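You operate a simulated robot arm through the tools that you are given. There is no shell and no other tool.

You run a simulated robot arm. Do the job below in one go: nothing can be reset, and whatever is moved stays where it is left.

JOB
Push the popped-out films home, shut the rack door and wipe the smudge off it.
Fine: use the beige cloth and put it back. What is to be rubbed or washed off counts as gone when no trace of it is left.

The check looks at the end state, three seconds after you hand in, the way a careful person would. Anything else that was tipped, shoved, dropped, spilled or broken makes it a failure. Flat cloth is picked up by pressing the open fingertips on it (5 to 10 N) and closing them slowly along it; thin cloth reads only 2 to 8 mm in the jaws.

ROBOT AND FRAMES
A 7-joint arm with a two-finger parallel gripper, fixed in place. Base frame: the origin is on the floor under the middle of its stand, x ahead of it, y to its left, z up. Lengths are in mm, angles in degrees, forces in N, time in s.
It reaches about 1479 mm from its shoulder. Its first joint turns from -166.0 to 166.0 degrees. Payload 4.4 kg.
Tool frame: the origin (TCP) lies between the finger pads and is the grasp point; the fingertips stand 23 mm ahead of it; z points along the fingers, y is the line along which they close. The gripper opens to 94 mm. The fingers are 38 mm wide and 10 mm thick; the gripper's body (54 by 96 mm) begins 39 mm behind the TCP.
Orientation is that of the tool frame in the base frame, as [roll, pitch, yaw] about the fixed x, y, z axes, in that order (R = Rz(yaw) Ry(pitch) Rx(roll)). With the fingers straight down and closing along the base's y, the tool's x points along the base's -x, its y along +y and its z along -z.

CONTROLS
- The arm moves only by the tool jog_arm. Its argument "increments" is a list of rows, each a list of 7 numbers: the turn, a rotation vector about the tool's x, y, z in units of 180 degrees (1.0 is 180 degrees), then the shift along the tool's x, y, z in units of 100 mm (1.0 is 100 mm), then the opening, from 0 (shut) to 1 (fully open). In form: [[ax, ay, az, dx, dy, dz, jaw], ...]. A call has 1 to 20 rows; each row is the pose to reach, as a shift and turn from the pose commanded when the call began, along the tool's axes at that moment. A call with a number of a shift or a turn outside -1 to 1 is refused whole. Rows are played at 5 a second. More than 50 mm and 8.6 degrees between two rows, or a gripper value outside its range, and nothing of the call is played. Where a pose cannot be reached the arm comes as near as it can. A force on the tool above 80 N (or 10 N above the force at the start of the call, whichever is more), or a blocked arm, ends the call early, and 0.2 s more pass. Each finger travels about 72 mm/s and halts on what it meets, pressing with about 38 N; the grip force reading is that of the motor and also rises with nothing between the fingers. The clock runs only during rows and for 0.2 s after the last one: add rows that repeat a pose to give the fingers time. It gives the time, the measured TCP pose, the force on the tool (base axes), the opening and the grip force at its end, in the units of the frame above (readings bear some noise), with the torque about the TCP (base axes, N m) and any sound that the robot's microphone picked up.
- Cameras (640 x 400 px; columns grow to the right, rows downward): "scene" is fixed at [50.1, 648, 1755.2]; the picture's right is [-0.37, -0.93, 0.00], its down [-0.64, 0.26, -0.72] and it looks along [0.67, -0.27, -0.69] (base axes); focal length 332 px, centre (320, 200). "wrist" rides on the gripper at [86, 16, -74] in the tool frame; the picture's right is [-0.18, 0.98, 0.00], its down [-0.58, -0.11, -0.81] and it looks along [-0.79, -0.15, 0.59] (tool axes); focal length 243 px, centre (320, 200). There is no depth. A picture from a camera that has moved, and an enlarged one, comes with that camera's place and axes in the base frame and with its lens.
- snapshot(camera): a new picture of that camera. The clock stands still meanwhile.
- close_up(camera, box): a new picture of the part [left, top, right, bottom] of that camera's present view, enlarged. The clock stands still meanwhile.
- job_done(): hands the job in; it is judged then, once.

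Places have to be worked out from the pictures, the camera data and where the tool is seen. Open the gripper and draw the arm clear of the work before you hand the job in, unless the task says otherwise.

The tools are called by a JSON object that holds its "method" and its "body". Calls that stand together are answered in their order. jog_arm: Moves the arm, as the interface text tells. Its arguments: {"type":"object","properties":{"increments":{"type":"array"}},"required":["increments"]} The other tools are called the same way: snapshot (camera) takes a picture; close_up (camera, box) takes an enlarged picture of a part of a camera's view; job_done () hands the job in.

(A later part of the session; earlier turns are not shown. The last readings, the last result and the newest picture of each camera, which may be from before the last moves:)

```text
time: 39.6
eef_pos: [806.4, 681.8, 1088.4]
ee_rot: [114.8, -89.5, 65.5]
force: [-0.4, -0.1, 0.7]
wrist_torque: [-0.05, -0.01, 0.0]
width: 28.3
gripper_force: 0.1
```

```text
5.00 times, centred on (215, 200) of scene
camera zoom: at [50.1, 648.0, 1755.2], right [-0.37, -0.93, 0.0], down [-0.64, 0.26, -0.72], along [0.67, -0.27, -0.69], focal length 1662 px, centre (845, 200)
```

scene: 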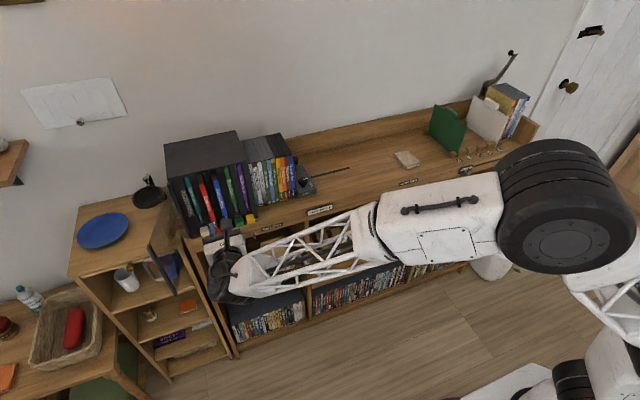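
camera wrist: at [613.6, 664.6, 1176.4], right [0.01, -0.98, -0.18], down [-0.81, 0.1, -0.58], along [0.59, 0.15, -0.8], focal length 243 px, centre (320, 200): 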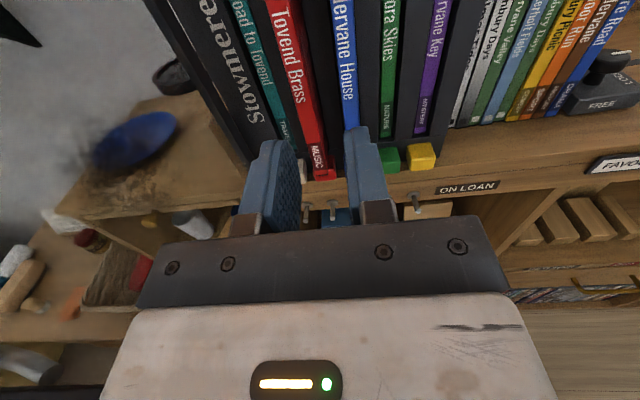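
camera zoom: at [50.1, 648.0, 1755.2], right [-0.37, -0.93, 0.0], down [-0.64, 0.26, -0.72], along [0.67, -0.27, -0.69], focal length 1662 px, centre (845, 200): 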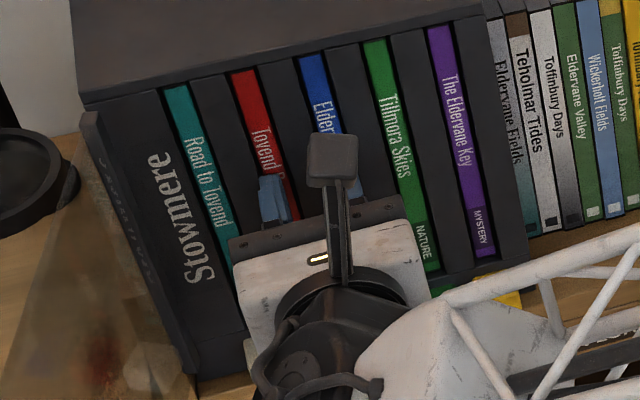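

In the scene view both films are now nearly level with the others. I push on in 1 mm steps to feel for the end stop.

{"method": "jog_arm", "body": {"increments": [[0, 0, 0, 0, 0, 0.01, 0.301], [0, 0, 0, 0, 0, 0.02, 0.301], [0, 0, 0, 0, 0, 0.03, 0.301], [0, 0, 0, 0, 0, 0.03, 0.301]]}}

{"method": "jog_arm", "body": {"increments": [[0, 0, 0, 0, 0, 0.01, 0.301], [0, 0, 0, 0, 0, 0.02, 0.301], [0, 0, 0, 0, 0, 0.02, 0.301]]}}

{"method": "close_up", "body": {"camera": "wrist", "box": [200, 0, 440, 200]}}

{"method": "close_up", "body": {"camera": "scene", "box": [160, 160, 270, 240]}}

```text
time: 40.6
eef_pos: [809.8, 682.4, 1088.1]
ee_rot: [112.9, -89.5, 67.6]
force: [-16.6, -1.6, 2.5]
wrist_torque: [0.04, -0.15, -0.01]
width: 27.8
gripper_force: 0.0
```

```text
time: 41.4
eef_pos: [811.8, 681.5, 1087.5]
ee_rot: [112.4, -89.5, 68.0]
force: [-28.9, 1.1, 5.3]
wrist_torque: [0.02, -0.07, -0.02]
width: 28.0
gripper_force: 0.1
```

```text
2.00 times, centred on (320, 100) of wrist
camera zoom: at [736.8, 665.0, 1176.0], right [0.01, -0.98, -0.18], down [-0.81, 0.1, -0.58], along [0.59, 0.15, -0.8], focal length 485 px, centre (320, 400)
```

zoom: 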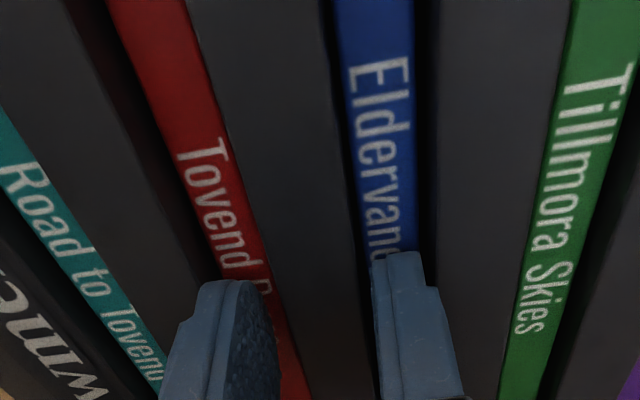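

```text
5.00 times, centred on (215, 200) of scene
camera zoom: at [50.1, 648.0, 1755.2], right [-0.37, -0.93, 0.0], down [-0.64, 0.26, -0.72], along [0.67, -0.27, -0.69], focal length 1662 px, centre (845, 200)
```

zoom: 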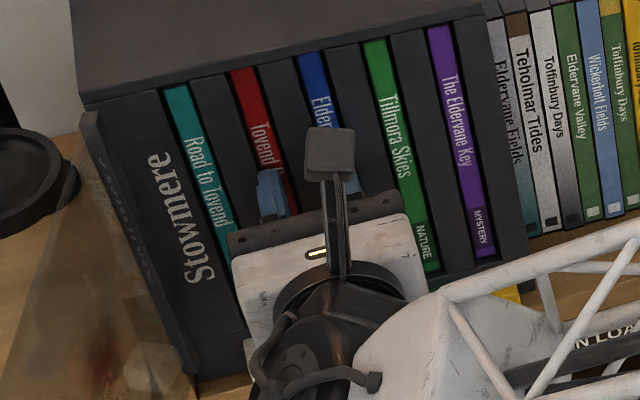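

Force has risen to 29 N with about 5 mm more travel. I enlarge the top ends of the films to compare red and blue with their neighbours.

{"method": "close_up", "body": {"camera": "scene", "box": [185, 160, 255, 200]}}

{"method": "close_up", "body": {"camera": "wrist", "box": [220, 0, 420, 120]}}

```text
9.14 times, centred on (220, 180) of scene
camera zoom: at [50.1, 648.0, 1755.2], right [-0.37, -0.93, 0.0], down [-0.64, 0.26, -0.72], along [0.67, -0.27, -0.69], focal length 3039 px, centre (1234, 383)
```

zoom: 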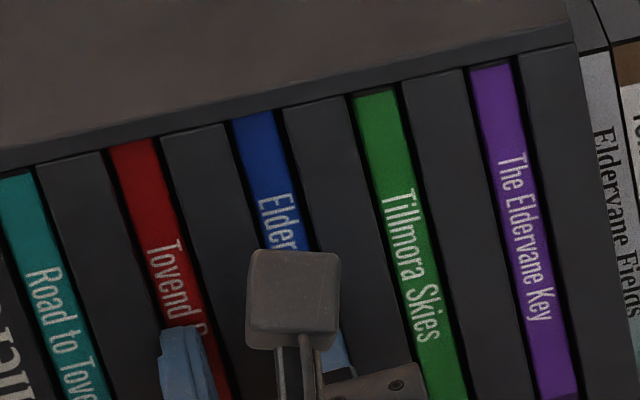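

```text
3.20 times, centred on (320, 60) of wrist
camera zoom: at [736.8, 665.0, 1176.0], right [0.01, -0.98, -0.18], down [-0.81, 0.1, -0.58], along [0.59, 0.15, -0.8], focal length 776 px, centre (320, 648)
```

zoom: 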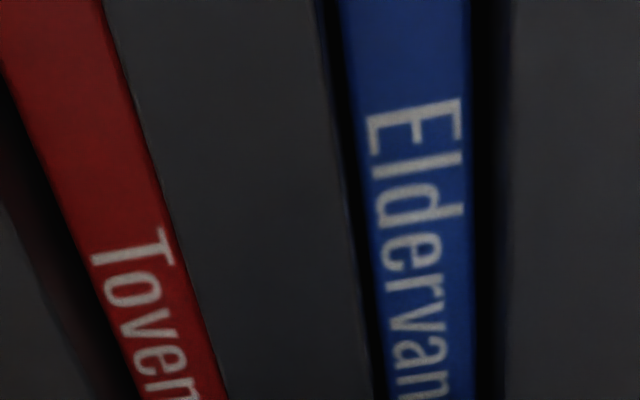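

They look level with, or marginally deeper than, green and purple, and the rack itself hasn't moved. I back off slowly and see whether they stay home.

{"method": "jog_arm", "body": {"increments": [[0, 0, 0, 0, 0, -0.02, 0.301], [0, 0, 0, 0, 0, -0.05, 0.301], [0, 0, 0, 0, 0, -0.1, 0.301], [0, 0, 0, 0, 0, -0.2, 0.301], [0, 0, 0, 0, 0, -0.4, 0.301], [0, 0, 0, 0, 0, -0.6, 0.301], [0, 0, 0, 0, 0, -0.8, 0.301], [0, 0, 0, 0, 0, -1.0, 0.301]]}}

{"method": "close_up", "body": {"camera": "wrist", "box": [200, 0, 440, 200]}}

{"method": "close_up", "body": {"camera": "scene", "box": [185, 160, 255, 200]}}

```text
time: 43.2
eef_pos: [711.8, 680.9, 1088.9]
ee_rot: [114.7, -89.4, 65.6]
force: [-0.1, -0.1, -0.1]
wrist_torque: [0.04, -0.01, -0.05]
width: 28.3
gripper_force: 0.0
```

```text
2.00 times, centred on (320, 100) of wrist
camera zoom: at [637.6, 664.5, 1176.8], right [0.01, -0.98, -0.18], down [-0.81, 0.1, -0.58], along [0.59, 0.15, -0.8], focal length 485 px, centre (320, 400)
```

zoom: 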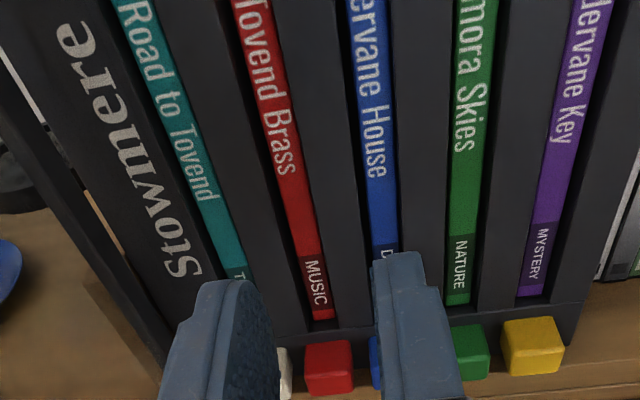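

```text
9.14 times, centred on (220, 180) of scene
camera zoom: at [50.1, 648.0, 1755.2], right [-0.37, -0.93, 0.0], down [-0.64, 0.26, -0.72], along [0.67, -0.27, -0.69], focal length 3039 px, centre (1234, 383)
```

zoom: 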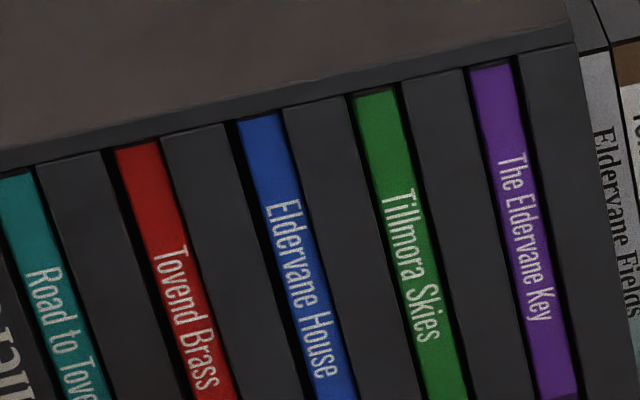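

After release both films stay in, level with teal, green and purple. I back off further to check once more with a free view.

{"method": "jog_arm", "body": {"increments": [[0, 0, 0, 0, 0, -0.2, 0.301], [0, 0, 0, 0, 0, -0.4, 0.301], [0, 0, 0, 0, 0, -0.6, 0.301], [0, 0, 0, 0, 0, -0.8, 0.301], [0, 0, 0, 0, 0, -1.0, 0.301]]}}

{"method": "close_up", "body": {"camera": "wrist", "box": [230, 0, 430, 130]}}

{"method": "close_up", "body": {"camera": "scene", "box": [160, 160, 270, 240]}}

{"method": "snapshot", "body": {"camera": "wrist"}}

```text
time: 44.4
eef_pos: [611.5, 680.6, 1091.1]
ee_rot: [114.8, -89.5, 65.6]
force: [-0.3, -0.4, -0.4]
wrist_torque: [-0.01, 0.01, 0.0]
width: 28.4
gripper_force: 0.0
```

```text
3.08 times, centred on (330, 65) of wrist
camera zoom: at [537.2, 664.4, 1178.3], right [0.01, -0.98, -0.18], down [-0.81, 0.1, -0.58], along [0.59, 0.15, -0.8], focal length 746 px, centre (289, 615)
```

zoom: 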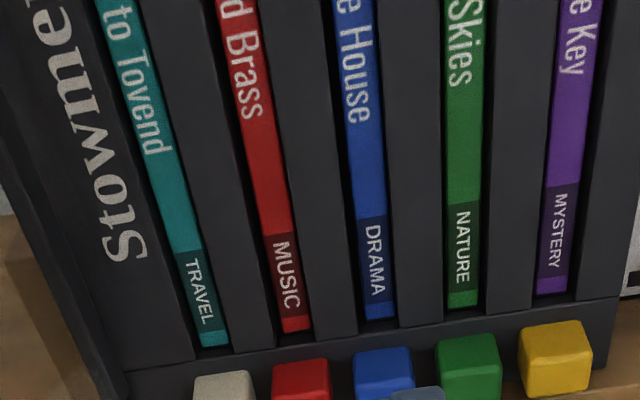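

```text
5.00 times, centred on (215, 200) of scene
camera zoom: at [50.1, 648.0, 1755.2], right [-0.37, -0.93, 0.0], down [-0.64, 0.26, -0.72], along [0.67, -0.27, -0.69], focal length 1662 px, centre (845, 200)
```

zoom: 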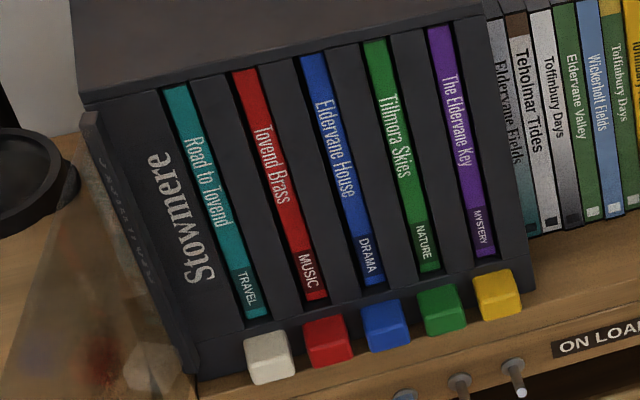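

```text
taken
camera wrist: at [537.2, 664.4, 1178.3], right [0.01, -0.98, -0.18], down [-0.81, 0.1, -0.58], along [0.59, 0.15, -0.8], focal length 243 px, centre (320, 200)
```

wrist: 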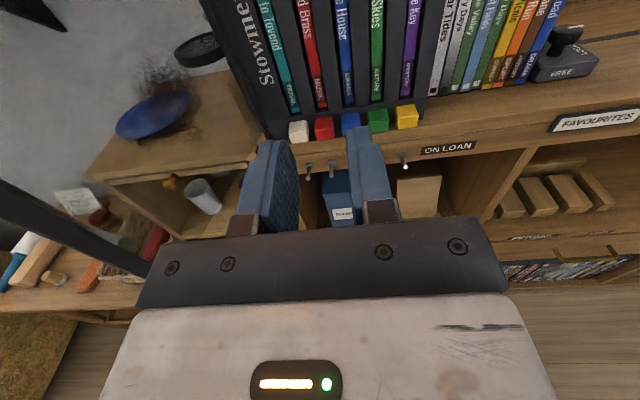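

All five films line up and the buttons look equal: films are home. Next the door: I retreat, shut the fingers, raise to z≈1156 (above the handle, below the door's top) and go round to the door's outer side at y≈920.

{"method": "jog_arm", "body": {"increments": [[0, 0, 0, 0.05, 0, -0.1, 0.2], [0, 0, 0, 0.1, 0, -0.2, 0.1], [0, 0, 0, 0.2, 0, -0.3, 0], [0, 0, 0, 0.3, 0, -0.45, 0], [0, 0, 0, 0.4, 0, -0.6, 0], [0, 0, 0, 0.5, 0, -0.75, 0], [0, 0, 0, 0.6, 0, -0.75, 0], [0, 0, 0, 0.65, 0, -0.75, 0]]}}

{"method": "jog_arm", "body": {"increments": [[0, 0, 0, 0, -0.1, 0, 0], [0, 0, 0, 0, -0.2, 0, 0], [0, 0, 0, 0, -0.3, 0, 0], [0, 0, 0, 0, -0.4, 0, 0], [0, 0, 0, 0, -0.5, 0, 0], [0, 0, 0, 0, -0.6, 0, 0], [0, 0, 0, 0, -0.7, 0, 0], [0, 0, 0, 0, -0.8, 0, 0], [0, 0, 0, 0, -0.9, 0, 0], [0, 0, 0, 0, -1.0, 0, 0]]}}

{"method": "snapshot", "body": {"camera": "wrist"}}

{"method": "snapshot", "body": {"camera": "scene"}}

```text
time: 46.2
eef_pos: [537.0, 679.4, 1154.4]
ee_rot: [114.9, -89.5, 65.6]
force: [0.2, -0.4, 0.8]
wrist_torque: [0.02, -0.02, -0.02]
width: 0.0
gripper_force: 38.0
```

```text
time: 48.4
eef_pos: [536.4, 778.4, 1154.0]
ee_rot: [112.7, -89.5, 67.8]
force: [-0.6, 0.5, -0.5]
wrist_torque: [0.02, 0.02, 0.05]
width: 0.0
gripper_force: 38.3
```

```text
taken
camera wrist: at [462.3, 762.7, 1241.6], right [0.01, -0.98, -0.18], down [-0.81, 0.1, -0.58], along [0.59, 0.15, -0.8], focal length 243 px, centre (320, 200)
```

wrist: 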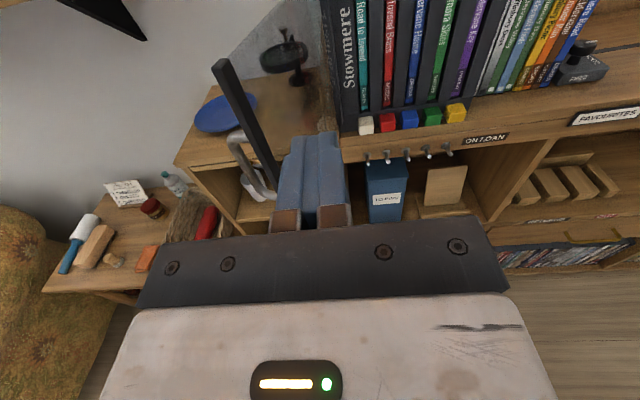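

```text
taken
```

scene: 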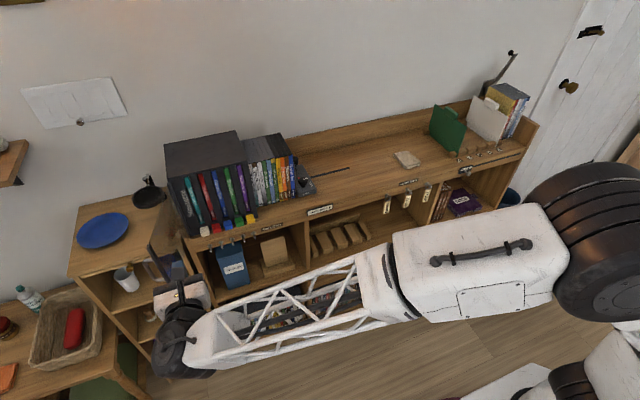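

{"method": "close_up", "body": {"camera": "wrist", "box": [170, 20, 350, 220]}}

```text
2.00 times, centred on (260, 120) of wrist
camera zoom: at [462.3, 762.7, 1241.6], right [0.01, -0.98, -0.18], down [-0.81, 0.1, -0.58], along [0.59, 0.15, -0.8], focal length 485 px, centre (440, 360)
```

zoom: 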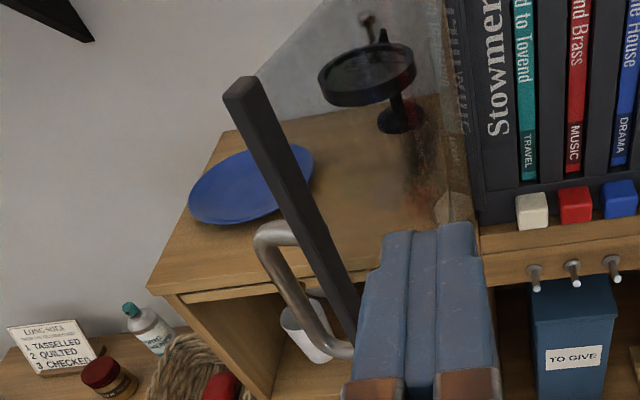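

The free edge is at about (608, 833), top z≈1185, and the handle's top at z≈1112, so fingers at z≈1154 will pass above the handle. I continue left past the door.

{"method": "jog_arm", "body": {"increments": [[0, 0, 0, 0, -0.1, 0, 0], [0, 0, 0, 0, -0.2, 0, 0], [0, 0, 0, 0, -0.3, 0, 0], [0, 0, 0, 0, -0.4, 0, 0], [0, 0, 0, 0, -0.5, 0, 0], [0, 0, 0, 0, -0.6, 0, 0], [0, 0, 0, 0, -0.7, 0, 0], [0, 0, 0, 0, -0.8, 0, 0], [0, 0, 0, 0, -0.9, 0, 0], [0, 0, 0, 0, -1.0, 0, 0]]}}

{"method": "snapshot", "body": {"camera": "wrist"}}

```text
time: 50.6
eef_pos: [535.5, 881.5, 1153.0]
ee_rot: [115.5, -89.5, 65.0]
force: [0.7, -0.2, 0.5]
wrist_torque: [0.0, 0.02, 0.02]
width: 0.1
gripper_force: 37.9
```

```text
taken
camera wrist: at [461.0, 864.6, 1241.2], right [0.01, -0.98, -0.18], down [-0.81, 0.1, -0.58], along [0.59, 0.15, -0.8], focal length 243 px, centre (320, 200)
```

wrist: 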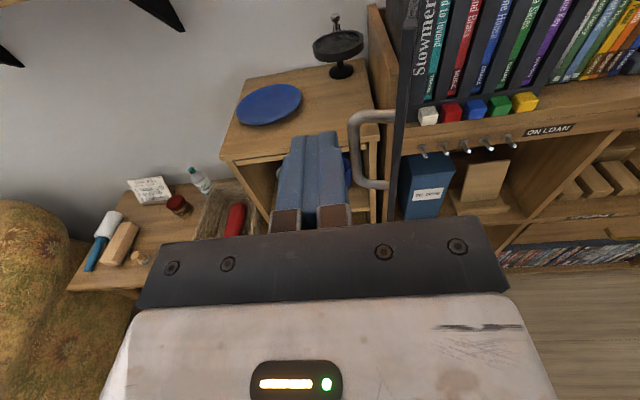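

The door is now just right of the fingers with the handle on this side, its bar at y≈864. I move a bit further left and forward so the fingertips overlap the door's free part above the handle.

{"method": "jog_arm", "body": {"increments": [[0, 0, 0, 0.02, -0.08, 0.1, 0], [0, 0, 0, 0.03, -0.15, 0.2, 0], [0, 0, 0, 0.03, -0.15, 0.3, 0], [0, 0, 0, 0.03, -0.15, 0.4, 0], [0, 0, 0, 0.03, -0.15, 0.5, 0], [0, 0, 0, 0.03, -0.15, 0.6, 0], [0, 0, 0, 0.03, -0.15, 0.7, 0], [0, 0, 0, 0.03, -0.15, 0.8, 0], [0, 0, 0, 0.03, -0.15, 0.9, 0], [0, 0, 0, 0.03, -0.15, 0.95, 0]]}}

{"method": "snapshot", "body": {"camera": "wrist"}}

{"method": "snapshot", "body": {"camera": "scene"}}

```text
time: 52.8
eef_pos: [631.4, 895.5, 1156.4]
ee_rot: [114.9, -89.4, 65.5]
force: [-0.3, -0.3, -0.2]
wrist_torque: [-0.03, -0.02, -0.01]
width: 0.0
gripper_force: 38.1
```

```text
taken
camera wrist: at [556.1, 878.6, 1243.5], right [0.01, -0.98, -0.18], down [-0.81, 0.1, -0.58], along [0.59, 0.15, -0.8], focal length 243 px, centre (320, 200)
```

wrist: 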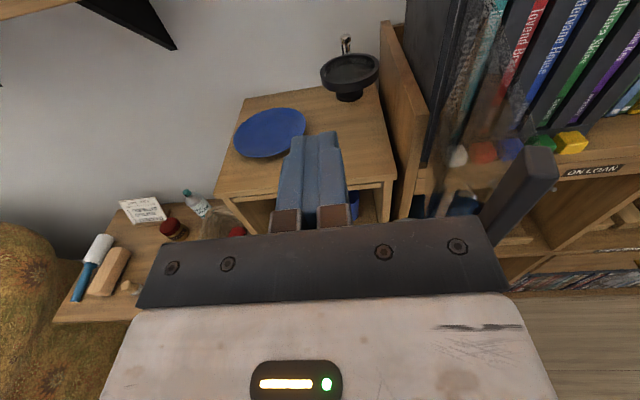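

```text
taken
```

scene: 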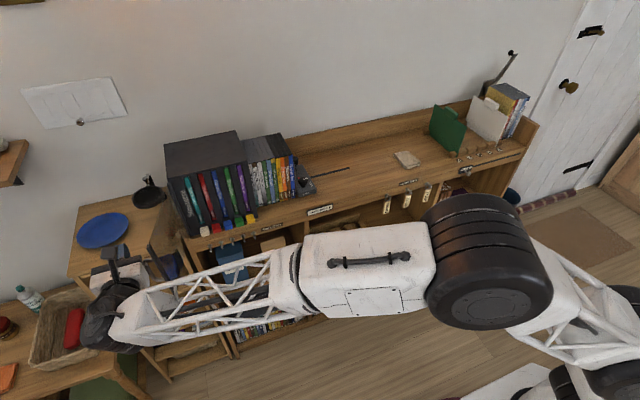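

The fingertips overlap the door's outer edge region above the handle. Now I sweep slowly in -y and watch the force.

{"method": "jog_arm", "body": {"increments": [[0, 0, 0, 0, 0.1, 0, 0], [0, 0, 0, 0, 0.2, 0, 0], [0, 0, 0, 0, 0.3, 0, 0], [0, 0, 0, 0, 0.4, 0, 0], [0, 0, 0, 0, 0.5, 0, 0], [0, 0, 0, 0, 0.55, 0, 0], [0, 0, 0, 0, 0.6, 0, 0], [0, 0, 0, 0, 0.65, 0, 0], [0, 0, 0, 0, 0.7, 0, 0], [0, 0, 0, 0, 0.75, 0, 0], [0, 0, 0, 0, 0.8, 0, 0], [0, 0, 0, 0, 0.85, 0, 0], [0, 0, 0, 0, 0.9, 0, 0], [0, 0, 0, 0, 0.95, 0, 0], [0, 0, 0, 0, 1.0, 0, 0]]}}

{"method": "snapshot", "body": {"camera": "wrist"}}

{"method": "snapshot", "body": {"camera": "scene"}}

```text
time: 56.0
eef_pos: [629.9, 795.3, 1155.3]
ee_rot: [113.3, -89.5, 67.1]
force: [-67.3, -1.1, -13.7]
wrist_torque: [0.37, -1.67, -1.21]
width: 0.1
gripper_force: 38.4
```

```text
taken
camera wrist: at [555.4, 779.2, 1243.2], right [0.01, -0.98, -0.18], down [-0.81, 0.1, -0.58], along [0.59, 0.15, -0.8], focal length 243 px, centre (320, 200)
```

wrist: 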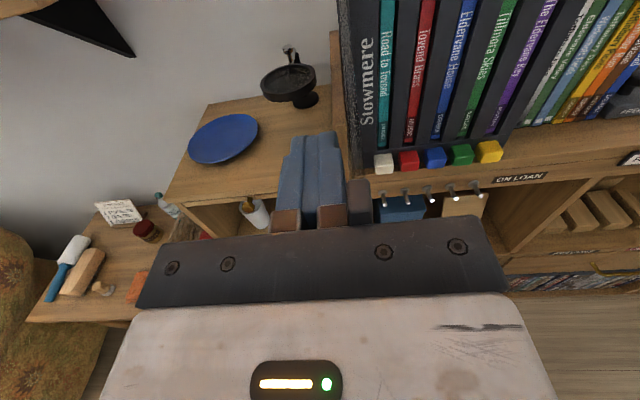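

```text
taken
```

scene: 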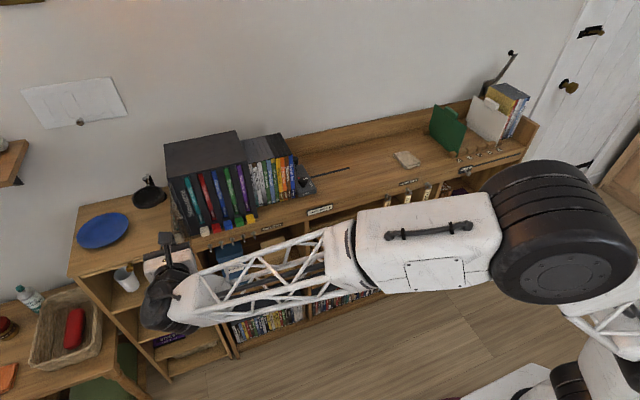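

The force reads -67 N in x: the door's free edge has come up against the finger brackets as it swings through 90°. I back off in -x right away by a few mm to relieve it.

{"method": "jog_arm", "body": {"increments": [[0, 0, 0, 0, 0, -0.03, 0], [0, 0, 0, 0, 0, -0.06, 0], [0, 0, 0, 0, 0, -0.1, 0], [0, 0, 0, 0, 0, -0.15, 0]]}}

{"method": "snapshot", "body": {"camera": "wrist"}}

{"method": "close_up", "body": {"camera": "scene", "box": [130, 130, 290, 300]}}

```text
time: 57.0
eef_pos: [616.8, 796.2, 1156.8]
ee_rot: [112.3, -89.5, 68.1]
force: [-0.2, -1.0, 0.0]
wrist_torque: [0.01, 0.04, 0.0]
width: 0.1
gripper_force: 38.0
```

```text
taken
camera wrist: at [542.1, 779.0, 1243.8], right [0.01, -0.98, -0.18], down [-0.81, 0.1, -0.58], along [0.59, 0.15, -0.8], focal length 243 px, centre (320, 200)
```

wrist: 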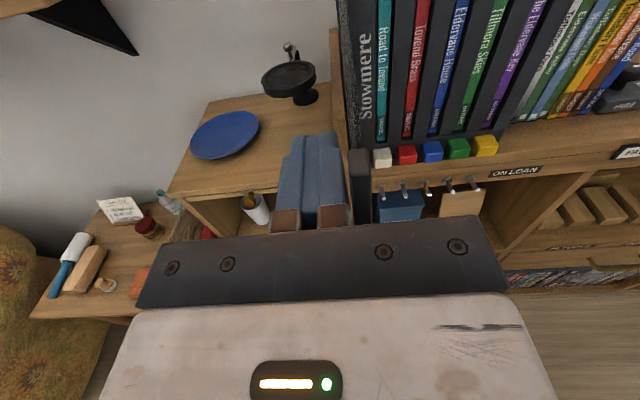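

```text
2.35 times, centred on (210, 215) of scene
camera zoom: at [50.1, 648.0, 1755.2], right [-0.37, -0.93, 0.0], down [-0.64, 0.26, -0.72], along [0.67, -0.27, -0.69], focal length 782 px, centre (579, 165)
```

zoom: 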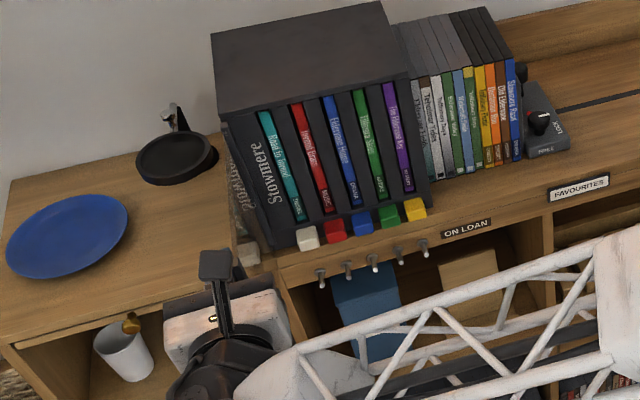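

Relieved: the free edge is at about (603, 777), door near 88°. I continue with less overlap, following the arc: first to about (623, 747), then (642, 702).

{"method": "jog_arm", "body": {"increments": [[0, 0, 0, 0, 0.06, 0, 0], [0, 0, 0, 0, 0.12, 0, 0], [0, 0, 0, 0, 0.18, 0.01, 0], [0, 0, 0, 0, 0.24, 0.02, 0], [0, 0, 0, 0, 0.3, 0.03, 0], [0, 0, 0, 0, 0.36, 0.04, 0], [0, 0, 0, 0, 0.42, 0.05, 0], [0, 0, 0, 0, 0.49, 0.06, 0]]}}

{"method": "snapshot", "body": {"camera": "wrist"}}

{"method": "snapshot", "body": {"camera": "scene"}}

```text
time: 58.8
eef_pos: [622.3, 746.7, 1155.6]
ee_rot: [113.7, -89.5, 66.7]
force: [-0.5, 0.1, 1.1]
wrist_torque: [0.0, 0.01, 0.01]
width: 0.0
gripper_force: 38.2
```

```text
taken
camera wrist: at [547.8, 730.2, 1244.4], right [0.01, -0.98, -0.18], down [-0.81, 0.1, -0.58], along [0.59, 0.15, -0.8], focal length 243 px, centre (320, 200)
```

wrist: 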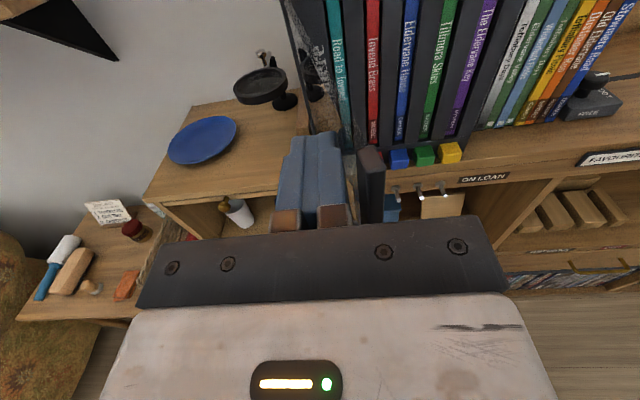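

```text
taken
```

scene: 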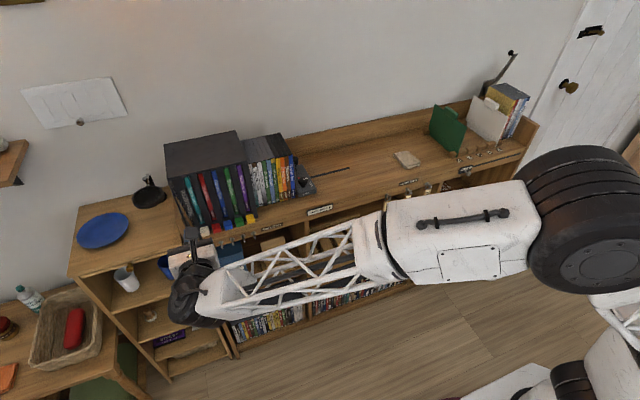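

The door follows with almost no force. I continue along the arc.

{"method": "jog_arm", "body": {"increments": [[0, 0, 0, 0, 0.08, 0.03, 0], [0, 0, 0, 0, 0.16, 0.06, 0], [0, 0, 0, 0, 0.24, 0.09, 0], [0, 0, 0, 0, 0.32, 0.13, 0], [0, 0, 0, 0, 0.4, 0.17, 0], [0, 0, 0, 0, 0.45, 0.2, 0], [0, 0, 0, 0, 0.51, 0.25, 0], [0, 0, 0, 0, 0.57, 0.3, 0], [0, 0, 0, 0, 0.64, 0.35, 0], [0, 0, 0, 0, 0.71, 0.4, 0], [0, 0, 0, 0, 0.77, 0.45, 0], [0, 0, 0, 0, 0.83, 0.49, 0]]}}

{"method": "snapshot", "body": {"camera": "wrist"}}

{"method": "snapshot", "body": {"camera": "scene"}}

```text
time: 61.4
eef_pos: [673.5, 663.5, 1157.9]
ee_rot: [111.8, -89.6, 68.6]
force: [-0.3, -0.2, 0.3]
wrist_torque: [0.01, 0.01, 0.01]
width: 0.2
gripper_force: 37.9
```

```text
taken
camera wrist: at [598.4, 646.9, 1245.5], right [0.01, -0.98, -0.18], down [-0.81, 0.1, -0.58], along [0.59, 0.15, -0.8], focal length 243 px, centre (320, 200)
```

wrist: 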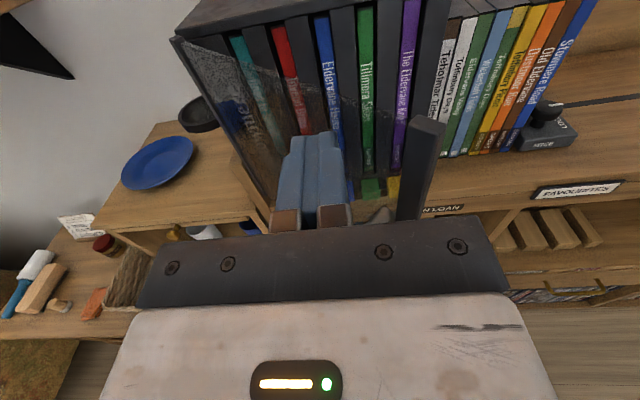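

```text
taken
```

scene: 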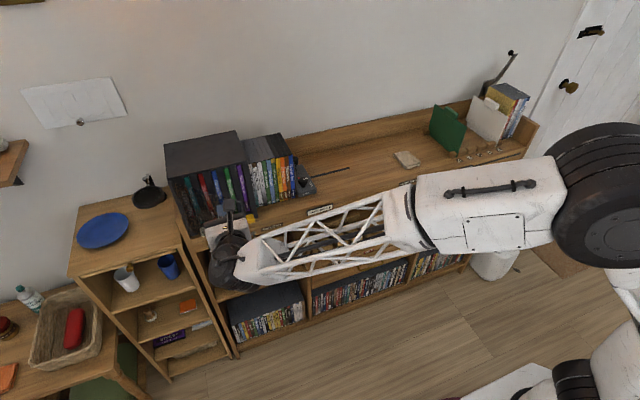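

Door at roughly 45°, the force still near zero. I carry on along the arc to about 15°.

{"method": "jog_arm", "body": {"increments": [[0, 0, 0, 0, 0.06, 0.07, 0], [0, 0, 0, 0, 0.12, 0.14, 0], [0, 0, 0, 0, 0.18, 0.21, 0], [0, 0, 0, 0, 0.23, 0.28, 0], [0, 0, 0, 0, 0.28, 0.35, 0], [0, 0, 0, 0, 0.32, 0.42, 0], [0, 0, 0, 0, 0.36, 0.49, 0], [0, 0, 0, 0, 0.39, 0.56, 0], [0, 0, 0, 0, 0.42, 0.63, 0], [0, 0, 0, 0, 0.45, 0.7, 0], [0, 0, 0, 0, 0.475, 0.78, 0]]}}

{"method": "snapshot", "body": {"camera": "wrist"}}

{"method": "snapshot", "body": {"camera": "scene"}}

```text
time: 63.8
eef_pos: [751.6, 616.5, 1158.0]
ee_rot: [112.9, -89.5, 67.5]
force: [-0.2, -0.1, 0.9]
wrist_torque: [-0.01, 0.02, -0.02]
width: 0.0
gripper_force: 37.8
```

```text
taken
camera wrist: at [676.8, 599.8, 1245.6], right [0.01, -0.98, -0.18], down [-0.81, 0.1, -0.58], along [0.59, 0.15, -0.8], focal length 243 px, centre (320, 200)
```

wrist: 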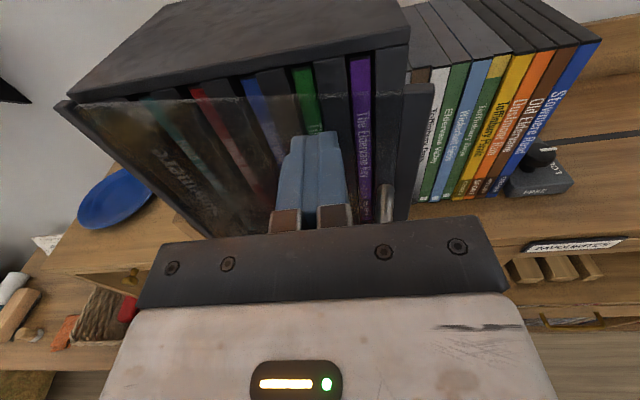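

```text
taken
```

scene: 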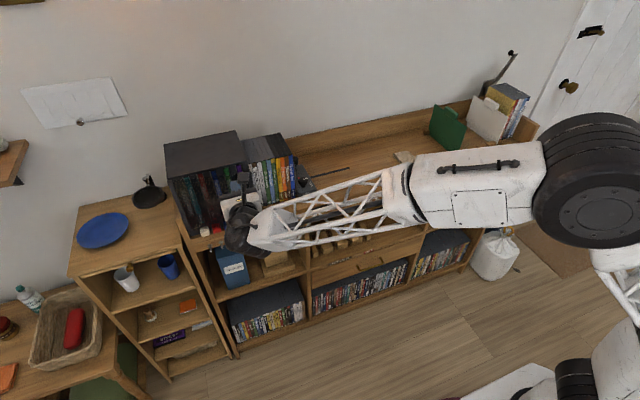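

Nearly shut. I push on in +x in small rows and watch for the stop.

{"method": "jog_arm", "body": {"increments": [[0, 0, 0, 0, 0.02, 0.06, 0], [0, 0, 0, 0, 0.03, 0.12, 0], [0, 0, 0, 0, 0.04, 0.18, 0], [0, 0, 0, 0, 0.05, 0.24, 0], [0, 0, 0, 0, 0.055, 0.29, 0], [0, 0, 0, 0, 0.06, 0.33, 0], [0, 0, 0, 0, 0.06, 0.36, 0]]}}

{"method": "snapshot", "body": {"camera": "wrist"}}

```text
time: 65.4
eef_pos: [787.6, 611.2, 1156.1]
ee_rot: [115.0, -89.5, 65.4]
force: [-0.2, 1.2, 0.2]
wrist_torque: [0.01, -0.02, -0.03]
width: 0.0
gripper_force: 38.3
```

```text
taken
camera wrist: at [712.0, 594.7, 1244.3], right [0.01, -0.98, -0.18], down [-0.81, 0.1, -0.58], along [0.59, 0.15, -0.8], focal length 243 px, centre (320, 200)
```

wrist: 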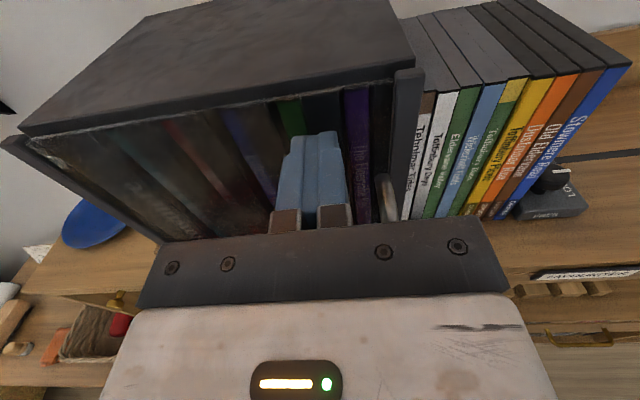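

Almost closed, with only a narrow gap left at the free edge. I push on in 2 mm rows.

{"method": "jog_arm", "body": {"increments": [[0, 0, 0, 0, 0, 0.02, 0], [0, 0, 0, 0, 0, 0.04, 0], [0, 0, 0, 0, 0, 0.06, 0], [0, 0, 0, 0, 0, 0.08, 0], [0, 0, 0, 0, 0, 0.1, 0]]}}

{"method": "close_up", "body": {"camera": "wrist", "box": [0, 40, 440, 240]}}

```text
time: 66.2
eef_pos: [791.1, 610.9, 1157.3]
ee_rot: [112.0, -89.5, 68.4]
force: [-44.8, -19.9, 6.4]
wrist_torque: [0.34, -1.02, -0.5]
width: 0.0
gripper_force: 38.0
stopped in row 4: the force on the tool passed its limit at 91 N (the readings are from after the stop); the commanded pose is now the measured one
```

```text
1.45 times, centred on (220, 140) of wrist
camera zoom: at [714.8, 594.6, 1244.6], right [0.01, -0.98, -0.18], down [-0.81, 0.1, -0.58], along [0.59, 0.15, -0.8], focal length 353 px, centre (466, 287)
```

zoom: 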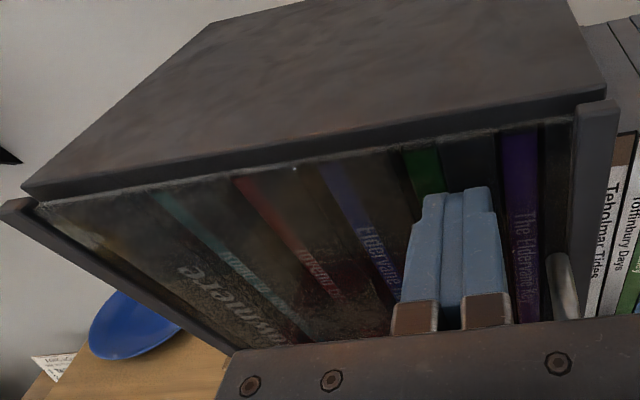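

The door met its stop (x of the outer face ≈ 814). I back off and check that it is really shut and that nothing has shifted.

{"method": "jog_arm", "body": {"increments": [[0, 0, 0, 0, 0, -0.03, 0], [0, 0, 0, 0, 0, -0.06, 0], [0, 0, 0, 0, 0, -0.16, 0], [0, 0, 0, 0, 0, -0.3, 0], [0, 0, 0, 0, 0, -0.45, 0], [0, 0, 0, 0, 0, -0.6, 0]]}}

{"method": "snapshot", "body": {"camera": "wrist"}}

{"method": "jog_arm", "body": {"increments": [[0, 0, 0, 0, 0, -0.15, 0], [0, 0, 0, 0, 0, -0.3, 0], [0, 0, 0, 0, 0, -0.45, 0], [0, 0, 0, 0, 0, -0.6, 0], [0, 0, 0, 0, 0, -0.75, 0], [0, 0, 0, 0, 0, -0.9, 0]]}}

{"method": "snapshot", "body": {"camera": "wrist"}}

{"method": "close_up", "body": {"camera": "scene", "box": [150, 120, 290, 260]}}

```text
time: 67.7
eef_pos: [729.3, 611.2, 1155.0]
ee_rot: [117.3, -89.4, 63.1]
force: [0.4, -0.3, -0.2]
wrist_torque: [-0.02, -0.03, 0.03]
width: 0.2
gripper_force: 38.5
```

```text
taken
camera wrist: at [655.2, 595.1, 1243.4], right [0.01, -0.98, -0.18], down [-0.81, 0.1, -0.58], along [0.59, 0.15, -0.8], focal length 243 px, centre (320, 200)
```

wrist: 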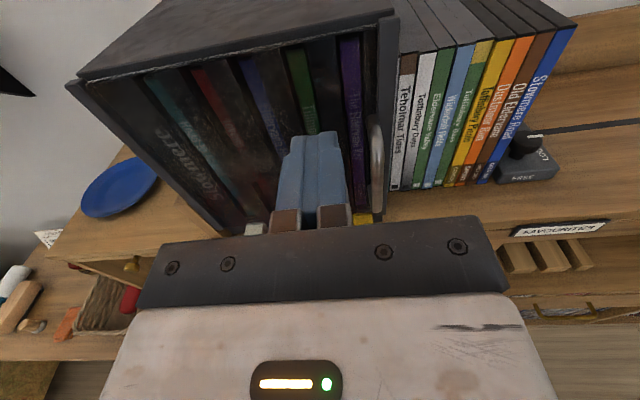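

```text
time: 69.0
eef_pos: [639.7, 608.1, 1156.9]
ee_rot: [117.2, -89.5, 63.3]
force: [-0.9, 0.3, 0.2]
wrist_torque: [0.03, 0.03, 0.01]
width: 0.0
gripper_force: 37.7
```

```text
taken
camera wrist: at [565.6, 592.9, 1245.1], right [0.01, -0.98, -0.18], down [-0.81, 0.1, -0.58], along [0.59, 0.15, -0.8], focal length 243 px, centre (320, 200)
```

wrist: 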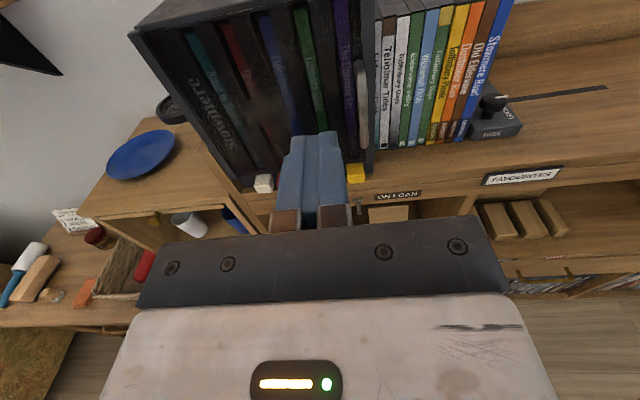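

```text
2.86 times, centred on (220, 190) of scene
camera zoom: at [50.1, 648.0, 1755.2], right [-0.37, -0.93, 0.0], down [-0.64, 0.26, -0.72], along [0.67, -0.27, -0.69], focal length 950 px, centre (606, 229)
```

zoom: 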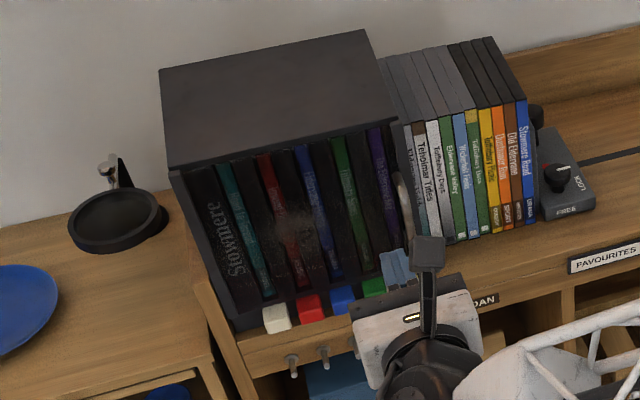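

The door is shut. Before fetching the cloth I look closely at the smudge on the closed door.

{"method": "close_up", "body": {"camera": "scene", "box": [185, 170, 265, 240]}}

{"method": "close_up", "body": {"camera": "wrist", "box": [120, 0, 400, 200]}}

```text
5.71 times, centred on (225, 205) of scene
camera zoom: at [50.1, 648.0, 1755.2], right [-0.37, -0.93, 0.0], down [-0.64, 0.26, -0.72], along [0.67, -0.27, -0.69], focal length 1900 px, centre (863, 171)
```

zoom: 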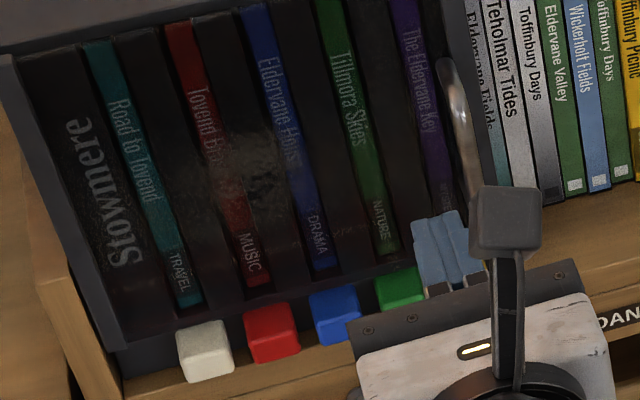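

```text
2.00 times, centred on (260, 100) of wrist
camera zoom: at [565.6, 592.9, 1245.1], right [0.01, -0.98, -0.18], down [-0.81, 0.1, -0.58], along [0.59, 0.15, -0.8], focal length 485 px, centre (440, 400)
```

zoom: 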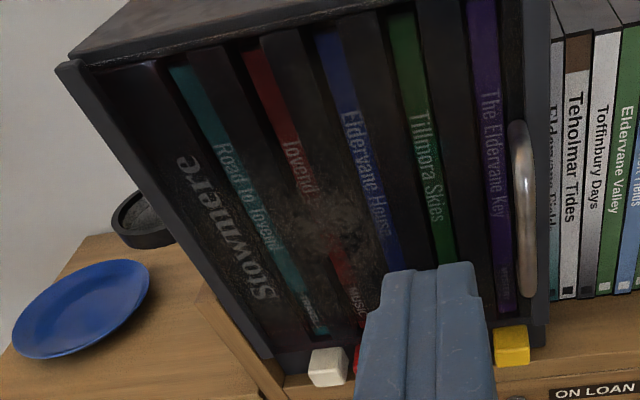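

The smudge spans about y 655–735, z 1040–1130 on the closed door (outer face x≈814). Now I go for the cloth: first up and back, then pitch the tool down slowly.

{"method": "jog_arm", "body": {"increments": [[0, 0, 0, 0.15, 0, -0.1, 0.2], [0, 0, 0, 0.3, 0, -0.2, 0.5], [0, 0, 0, 0.45, 0, -0.3, 0.5], [0, 0, 0, 0.6, 0, -0.4, 0.5], [0, 0, 0, 0.75, 0, -0.5, 0.5], [0, 0, 0, 0.9, 0, -0.6, 0.5], [0, 0, 0, 1.0, 0, -0.7, 0.5]]}}

{"method": "jog_arm", "body": {"increments": [[0, -0.03, 0, 0.05, 0, 0, 0.5], [0, -0.06, 0, 0.1, 0, 0, 0.5], [0, -0.09, 0, 0.15, 0.05, 0, 0.5], [0, -0.12, 0, 0.2, 0.1, 0, 0.5], [0, -0.15, 0, 0.25, 0.15, 0, 0.5], [0, -0.18, 0, 0.3, 0.2, 0, 0.5], [0, -0.21, 0, 0.35, 0.25, 0, 0.5], [0, -0.24, 0, 0.4, 0.3, 0, 0.5], [0, -0.27, 0, 0.45, 0.35, 0, 0.5], [0, -0.3, 0, 0.5, 0.4, 0, 0.5], [0, -0.33, 0, 0.5, 0.45, 0, 0.5], [0, -0.36, 0, 0.5, 0.5, 0, 0.5], [0, -0.39, 0, 0.5, 0.55, 0, 0.5], [0, -0.42, 0, 0.5, 0.6, 0, 0.5], [0, -0.45, 0, 0.5, 0.65, 0, 0.5], [0, -0.48, 0, 0.5, 0.7, 0, 0.5], [0, -0.5, 0, 0.5, 0.75, 0, 0.5]]}}

{"method": "snapshot", "body": {"camera": "scene"}}

```text
time: 70.7
eef_pos: [570.6, 611.6, 1260.6]
ee_rot: [111.6, -89.6, 68.9]
force: [-0.4, -0.1, 0.3]
wrist_torque: [-0.03, 0.01, -0.01]
width: 47.3
gripper_force: 0.1
```

```text
time: 74.2
eef_pos: [571.1, 536.6, 1306.6]
ee_rot: [179.6, 0.3, 0.4]
force: [-0.6, 0.0, 1.0]
wrist_torque: [0.02, -0.01, 0.02]
width: 46.8
gripper_force: 0.2
```

```text
taken
```

scene: 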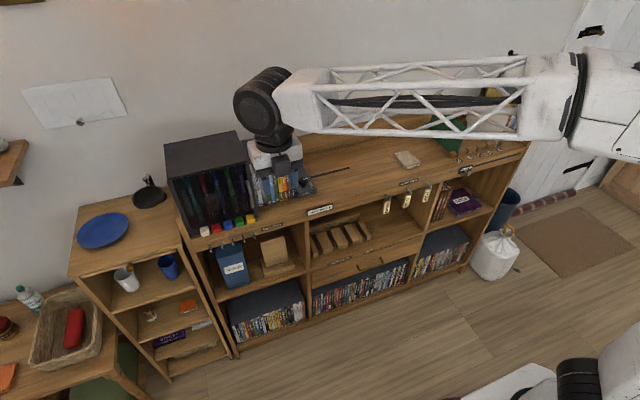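

Tool is down at yaw 0. I travel at z≈1300 toward the cloth in several hops.

{"method": "jog_arm", "body": {"increments": [[0, 0, 0, 0.1, 0.2, 0, 0.5], [0, 0, 0, 0.2, 0.4, 0, 0.5], [0, 0, 0, 0.3, 0.6, 0, 0.5], [0, 0, 0, 0.4, 0.8, 0, 0.5], [0, 0, 0, 0.5, 1.0, 0, 0.5]]}}

{"method": "jog_arm", "body": {"increments": [[0, 0, 0, 0.1, 0.2, 0, 0.5], [0, 0, 0, 0.2, 0.4, 0, 0.5], [0, 0, 0, 0.3, 0.6, 0, 0.5], [0, 0, 0, 0.4, 0.8, 0, 0.5], [0, 0, 0, 0.5, 1.0, 0, 0.5]]}}

{"method": "jog_arm", "body": {"increments": [[0, 0, 0, 0.1, 0.2, 0, 0.5], [0, 0, 0, 0.2, 0.4, 0, 0.5], [0, 0, 0, 0.3, 0.6, 0, 0.5], [0, 0, 0, 0.4, 0.8, 0, 0.5], [0, 0, 0, 0.5, 1.0, 0, 0.5]]}}

{"method": "snapshot", "body": {"camera": "scene"}}

```text
time: 75.5
eef_pos: [622.8, 435.5, 1308.9]
ee_rot: [179.5, 0.2, 0.5]
force: [-0.3, -0.4, -0.4]
wrist_torque: [0.01, 0.0, -0.03]
width: 47.0
gripper_force: 0.0
```

```text
time: 76.7
eef_pos: [673.6, 335.2, 1309.1]
ee_rot: [179.5, 0.3, 0.5]
force: [0.3, 0.1, -0.6]
wrist_torque: [-0.01, 0.06, 0.02]
width: 47.2
gripper_force: 0.1
```

```text
time: 77.8
eef_pos: [724.9, 237.5, 1311.0]
ee_rot: [179.4, 0.1, 0.4]
force: [-0.7, -1.1, 0.2]
wrist_torque: [0.03, -0.01, 0.02]
width: 46.9
gripper_force: 0.1
```

```text
taken
```

scene: 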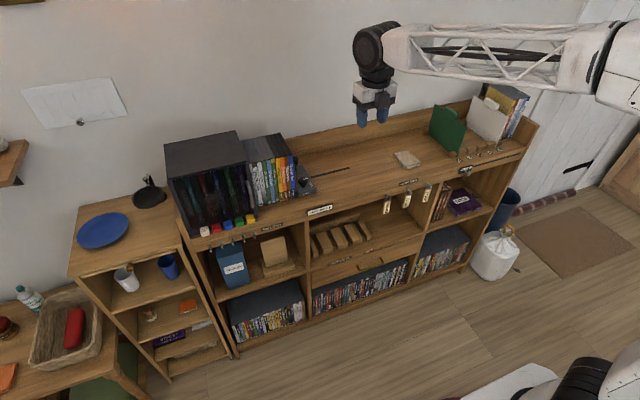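

{"method": "jog_arm", "body": {"increments": [[0, 0, 0, 0.12, 0.2, 0, 0.5], [0, 0, 0, 0.24, 0.4, 0, 0.5], [0, 0, 0, 0.36, 0.6, 0, 0.5], [0, 0, 0, 0.48, 0.8, 0, 0.5], [0, 0, 0, 0.6, 1.0, 0, 0.5]]}}

{"method": "jog_arm", "body": {"increments": [[0, 0, 0, 0.12, 0.2, 0, 0.5], [0, 0, 0, 0.24, 0.4, 0, 0.5], [0, 0, 0, 0.36, 0.6, 0, 0.5], [0, 0, 0, 0.48, 0.8, 0, 0.5], [0, 0, 0, 0.6, 1.0, 0, 0.5]]}}

{"method": "jog_arm", "body": {"increments": [[0, 0, 0, 0.12, 0.2, 0.1, 0.5], [0, 0, 0, 0.24, 0.4, 0.2, 0.5], [0, 0, 0, 0.36, 0.6, 0.3, 0.5], [0, 0, 0, 0.48, 0.8, 0.4, 0.5], [0, 0, 0, 0.6, 1.0, 0.5, 0.5]]}}

{"method": "snapshot", "body": {"camera": "scene"}}

{"method": "snapshot", "body": {"camera": "wrist"}}

```text
time: 79.0
eef_pos: [785.3, 138.0, 1310.3]
ee_rot: [179.5, 0.2, 0.5]
force: [-0.2, 0.1, -0.6]
wrist_torque: [0.01, 0.03, 0.02]
width: 47.0
gripper_force: 0.1
```

```text
time: 80.2
eef_pos: [844.5, 68.2, 1310.6]
ee_rot: [178.5, 0.0, -2.2]
force: [0.0, -0.4, -0.1]
wrist_torque: [0.06, 0.02, 0.03]
width: 47.0
gripper_force: 0.1
out of reach, approached as far as the arm can: row 2, 3, 4, 5
```

```text
time: 81.5
eef_pos: [880.2, 44.9, 1273.5]
ee_rot: [177.7, -0.1, -3.5]
force: [-0.2, 0.1, -0.7]
wrist_torque: [0.01, 0.01, 0.01]
width: 46.9
gripper_force: 0.1
out of reach, approached as far as the arm can: row 1, 2, 3, 4, 5
```

```text
taken
```

scene: 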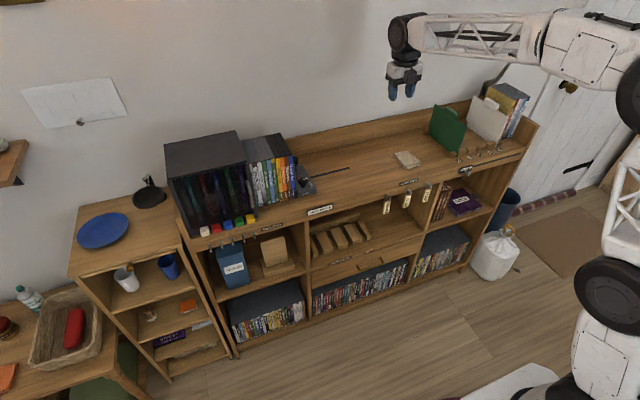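

```text
taken
camera wrist: at [965.4, 26.4, 1350.7], right [-0.24, -0.97, 0.04], down [-0.57, 0.18, 0.8], along [-0.78, 0.17, -0.6], focal length 243 px, centre (320, 200)
```

wrist: 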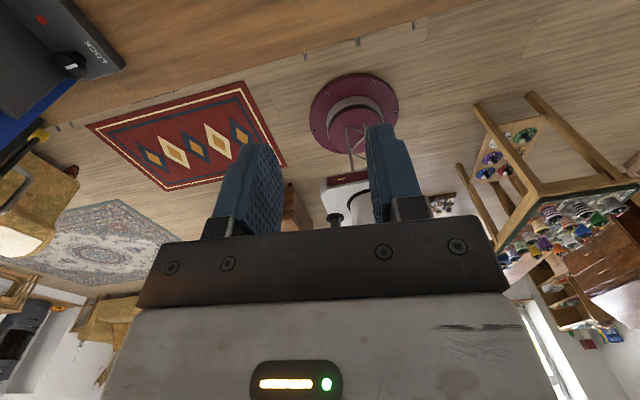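

At yaw 0 the last joint runs out of travel here. I turn the tool to yaw -90°, which backs away from that limit, before going on to the cloth.

{"method": "jog_arm", "body": {"increments": [[0, 0, 0.04, 0, 0, 0, 0.5], [0, 0, 0.08, 0, 0, 0, 0.5], [0, 0, 0.12, 0, 0, 0, 0.5], [0, 0, 0.16, 0, 0, 0, 0.5], [0, 0, 0.2, 0, 0, 0, 0.5], [0, 0, 0.24, 0, 0, 0, 0.5], [0, 0, 0.28, 0, 0, 0, 0.5], [0, 0, 0.32, 0, 0, 0, 0.5], [0, 0, 0.36, 0, 0, 0, 0.5], [0, 0, 0.4, 0, 0, 0, 0.5], [0, 0, 0.44, 0, 0, 0, 0.5], [0, 0, 0.48, 0, 0, 0, 0.5]]}}

{"method": "snapshot", "body": {"camera": "wrist"}}

```text
time: 84.0
eef_pos: [880.6, 48.6, 1273.1]
ee_rot: [-179.9, -2.2, -90.0]
force: [0.0, 0.5, 0.8]
wrist_torque: [0.02, 0.03, 0.02]
width: 46.9
gripper_force: 0.0
```

```text
taken
camera wrist: at [864.6, -34.7, 1352.3], right [-0.98, 0.18, -0.01], down [0.11, 0.61, 0.78], along [0.15, 0.77, -0.62], focal length 243 px, centre (320, 200)
```

wrist: 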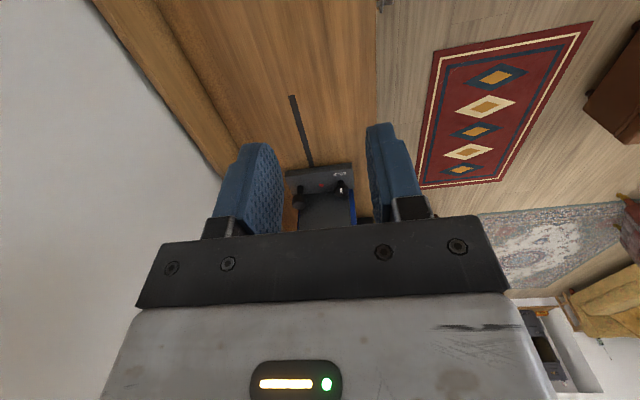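

Now I level the tool and move on over the cloth.

{"method": "jog_arm", "body": {"increments": [[0, -0.004, 0, 0.15, -0.05, 0, 0.5], [0, -0.008, 0, 0.3, -0.1, 0, 0.5], [0, -0.0122, 0, 0.45, -0.15, 0, 0.5], [0, -0.0122, 0, 0.6, -0.2, 0.1, 0.5], [0, -0.0122, 0, 0.8, -0.26, 0.2, 0.5], [0, -0.0122, 0, 1.0, -0.26, 0.3, 0.5]]}}

{"method": "snapshot", "body": {"camera": "wrist"}}

{"method": "snapshot", "body": {"camera": "scene"}}

```text
time: 85.5
eef_pos: [906.8, -52.2, 1247.7]
ee_rot: [-179.9, 0.0, -89.9]
force: [0.7, 0.2, 0.3]
wrist_torque: [0.03, 0.02, -0.03]
width: 47.0
gripper_force: 0.1
```

```text
taken
camera wrist: at [890.9, -138.6, 1322.8], right [-0.98, 0.18, 0.0], down [0.11, 0.58, 0.81], along [0.15, 0.79, -0.59], focal length 243 px, centre (320, 200)
```

wrist: 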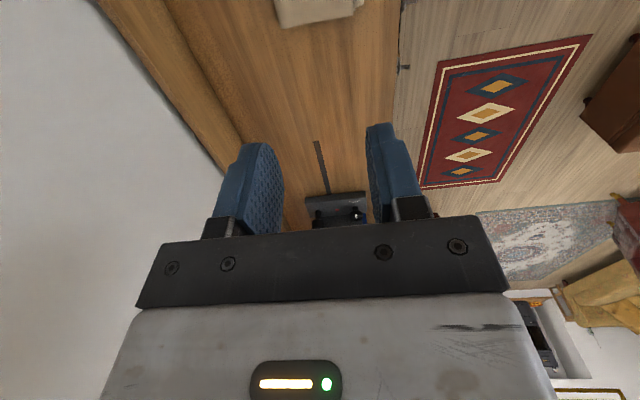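

```text
taken
```

scene: 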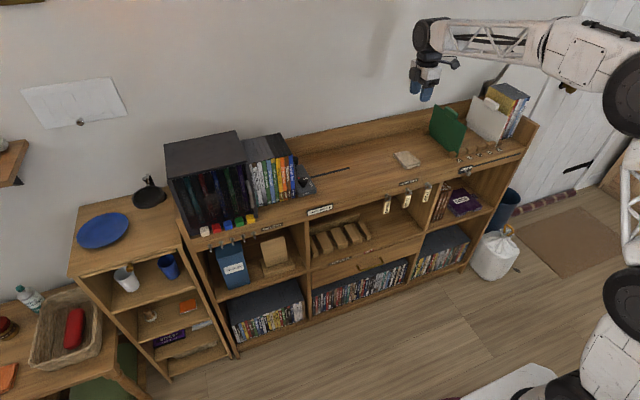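

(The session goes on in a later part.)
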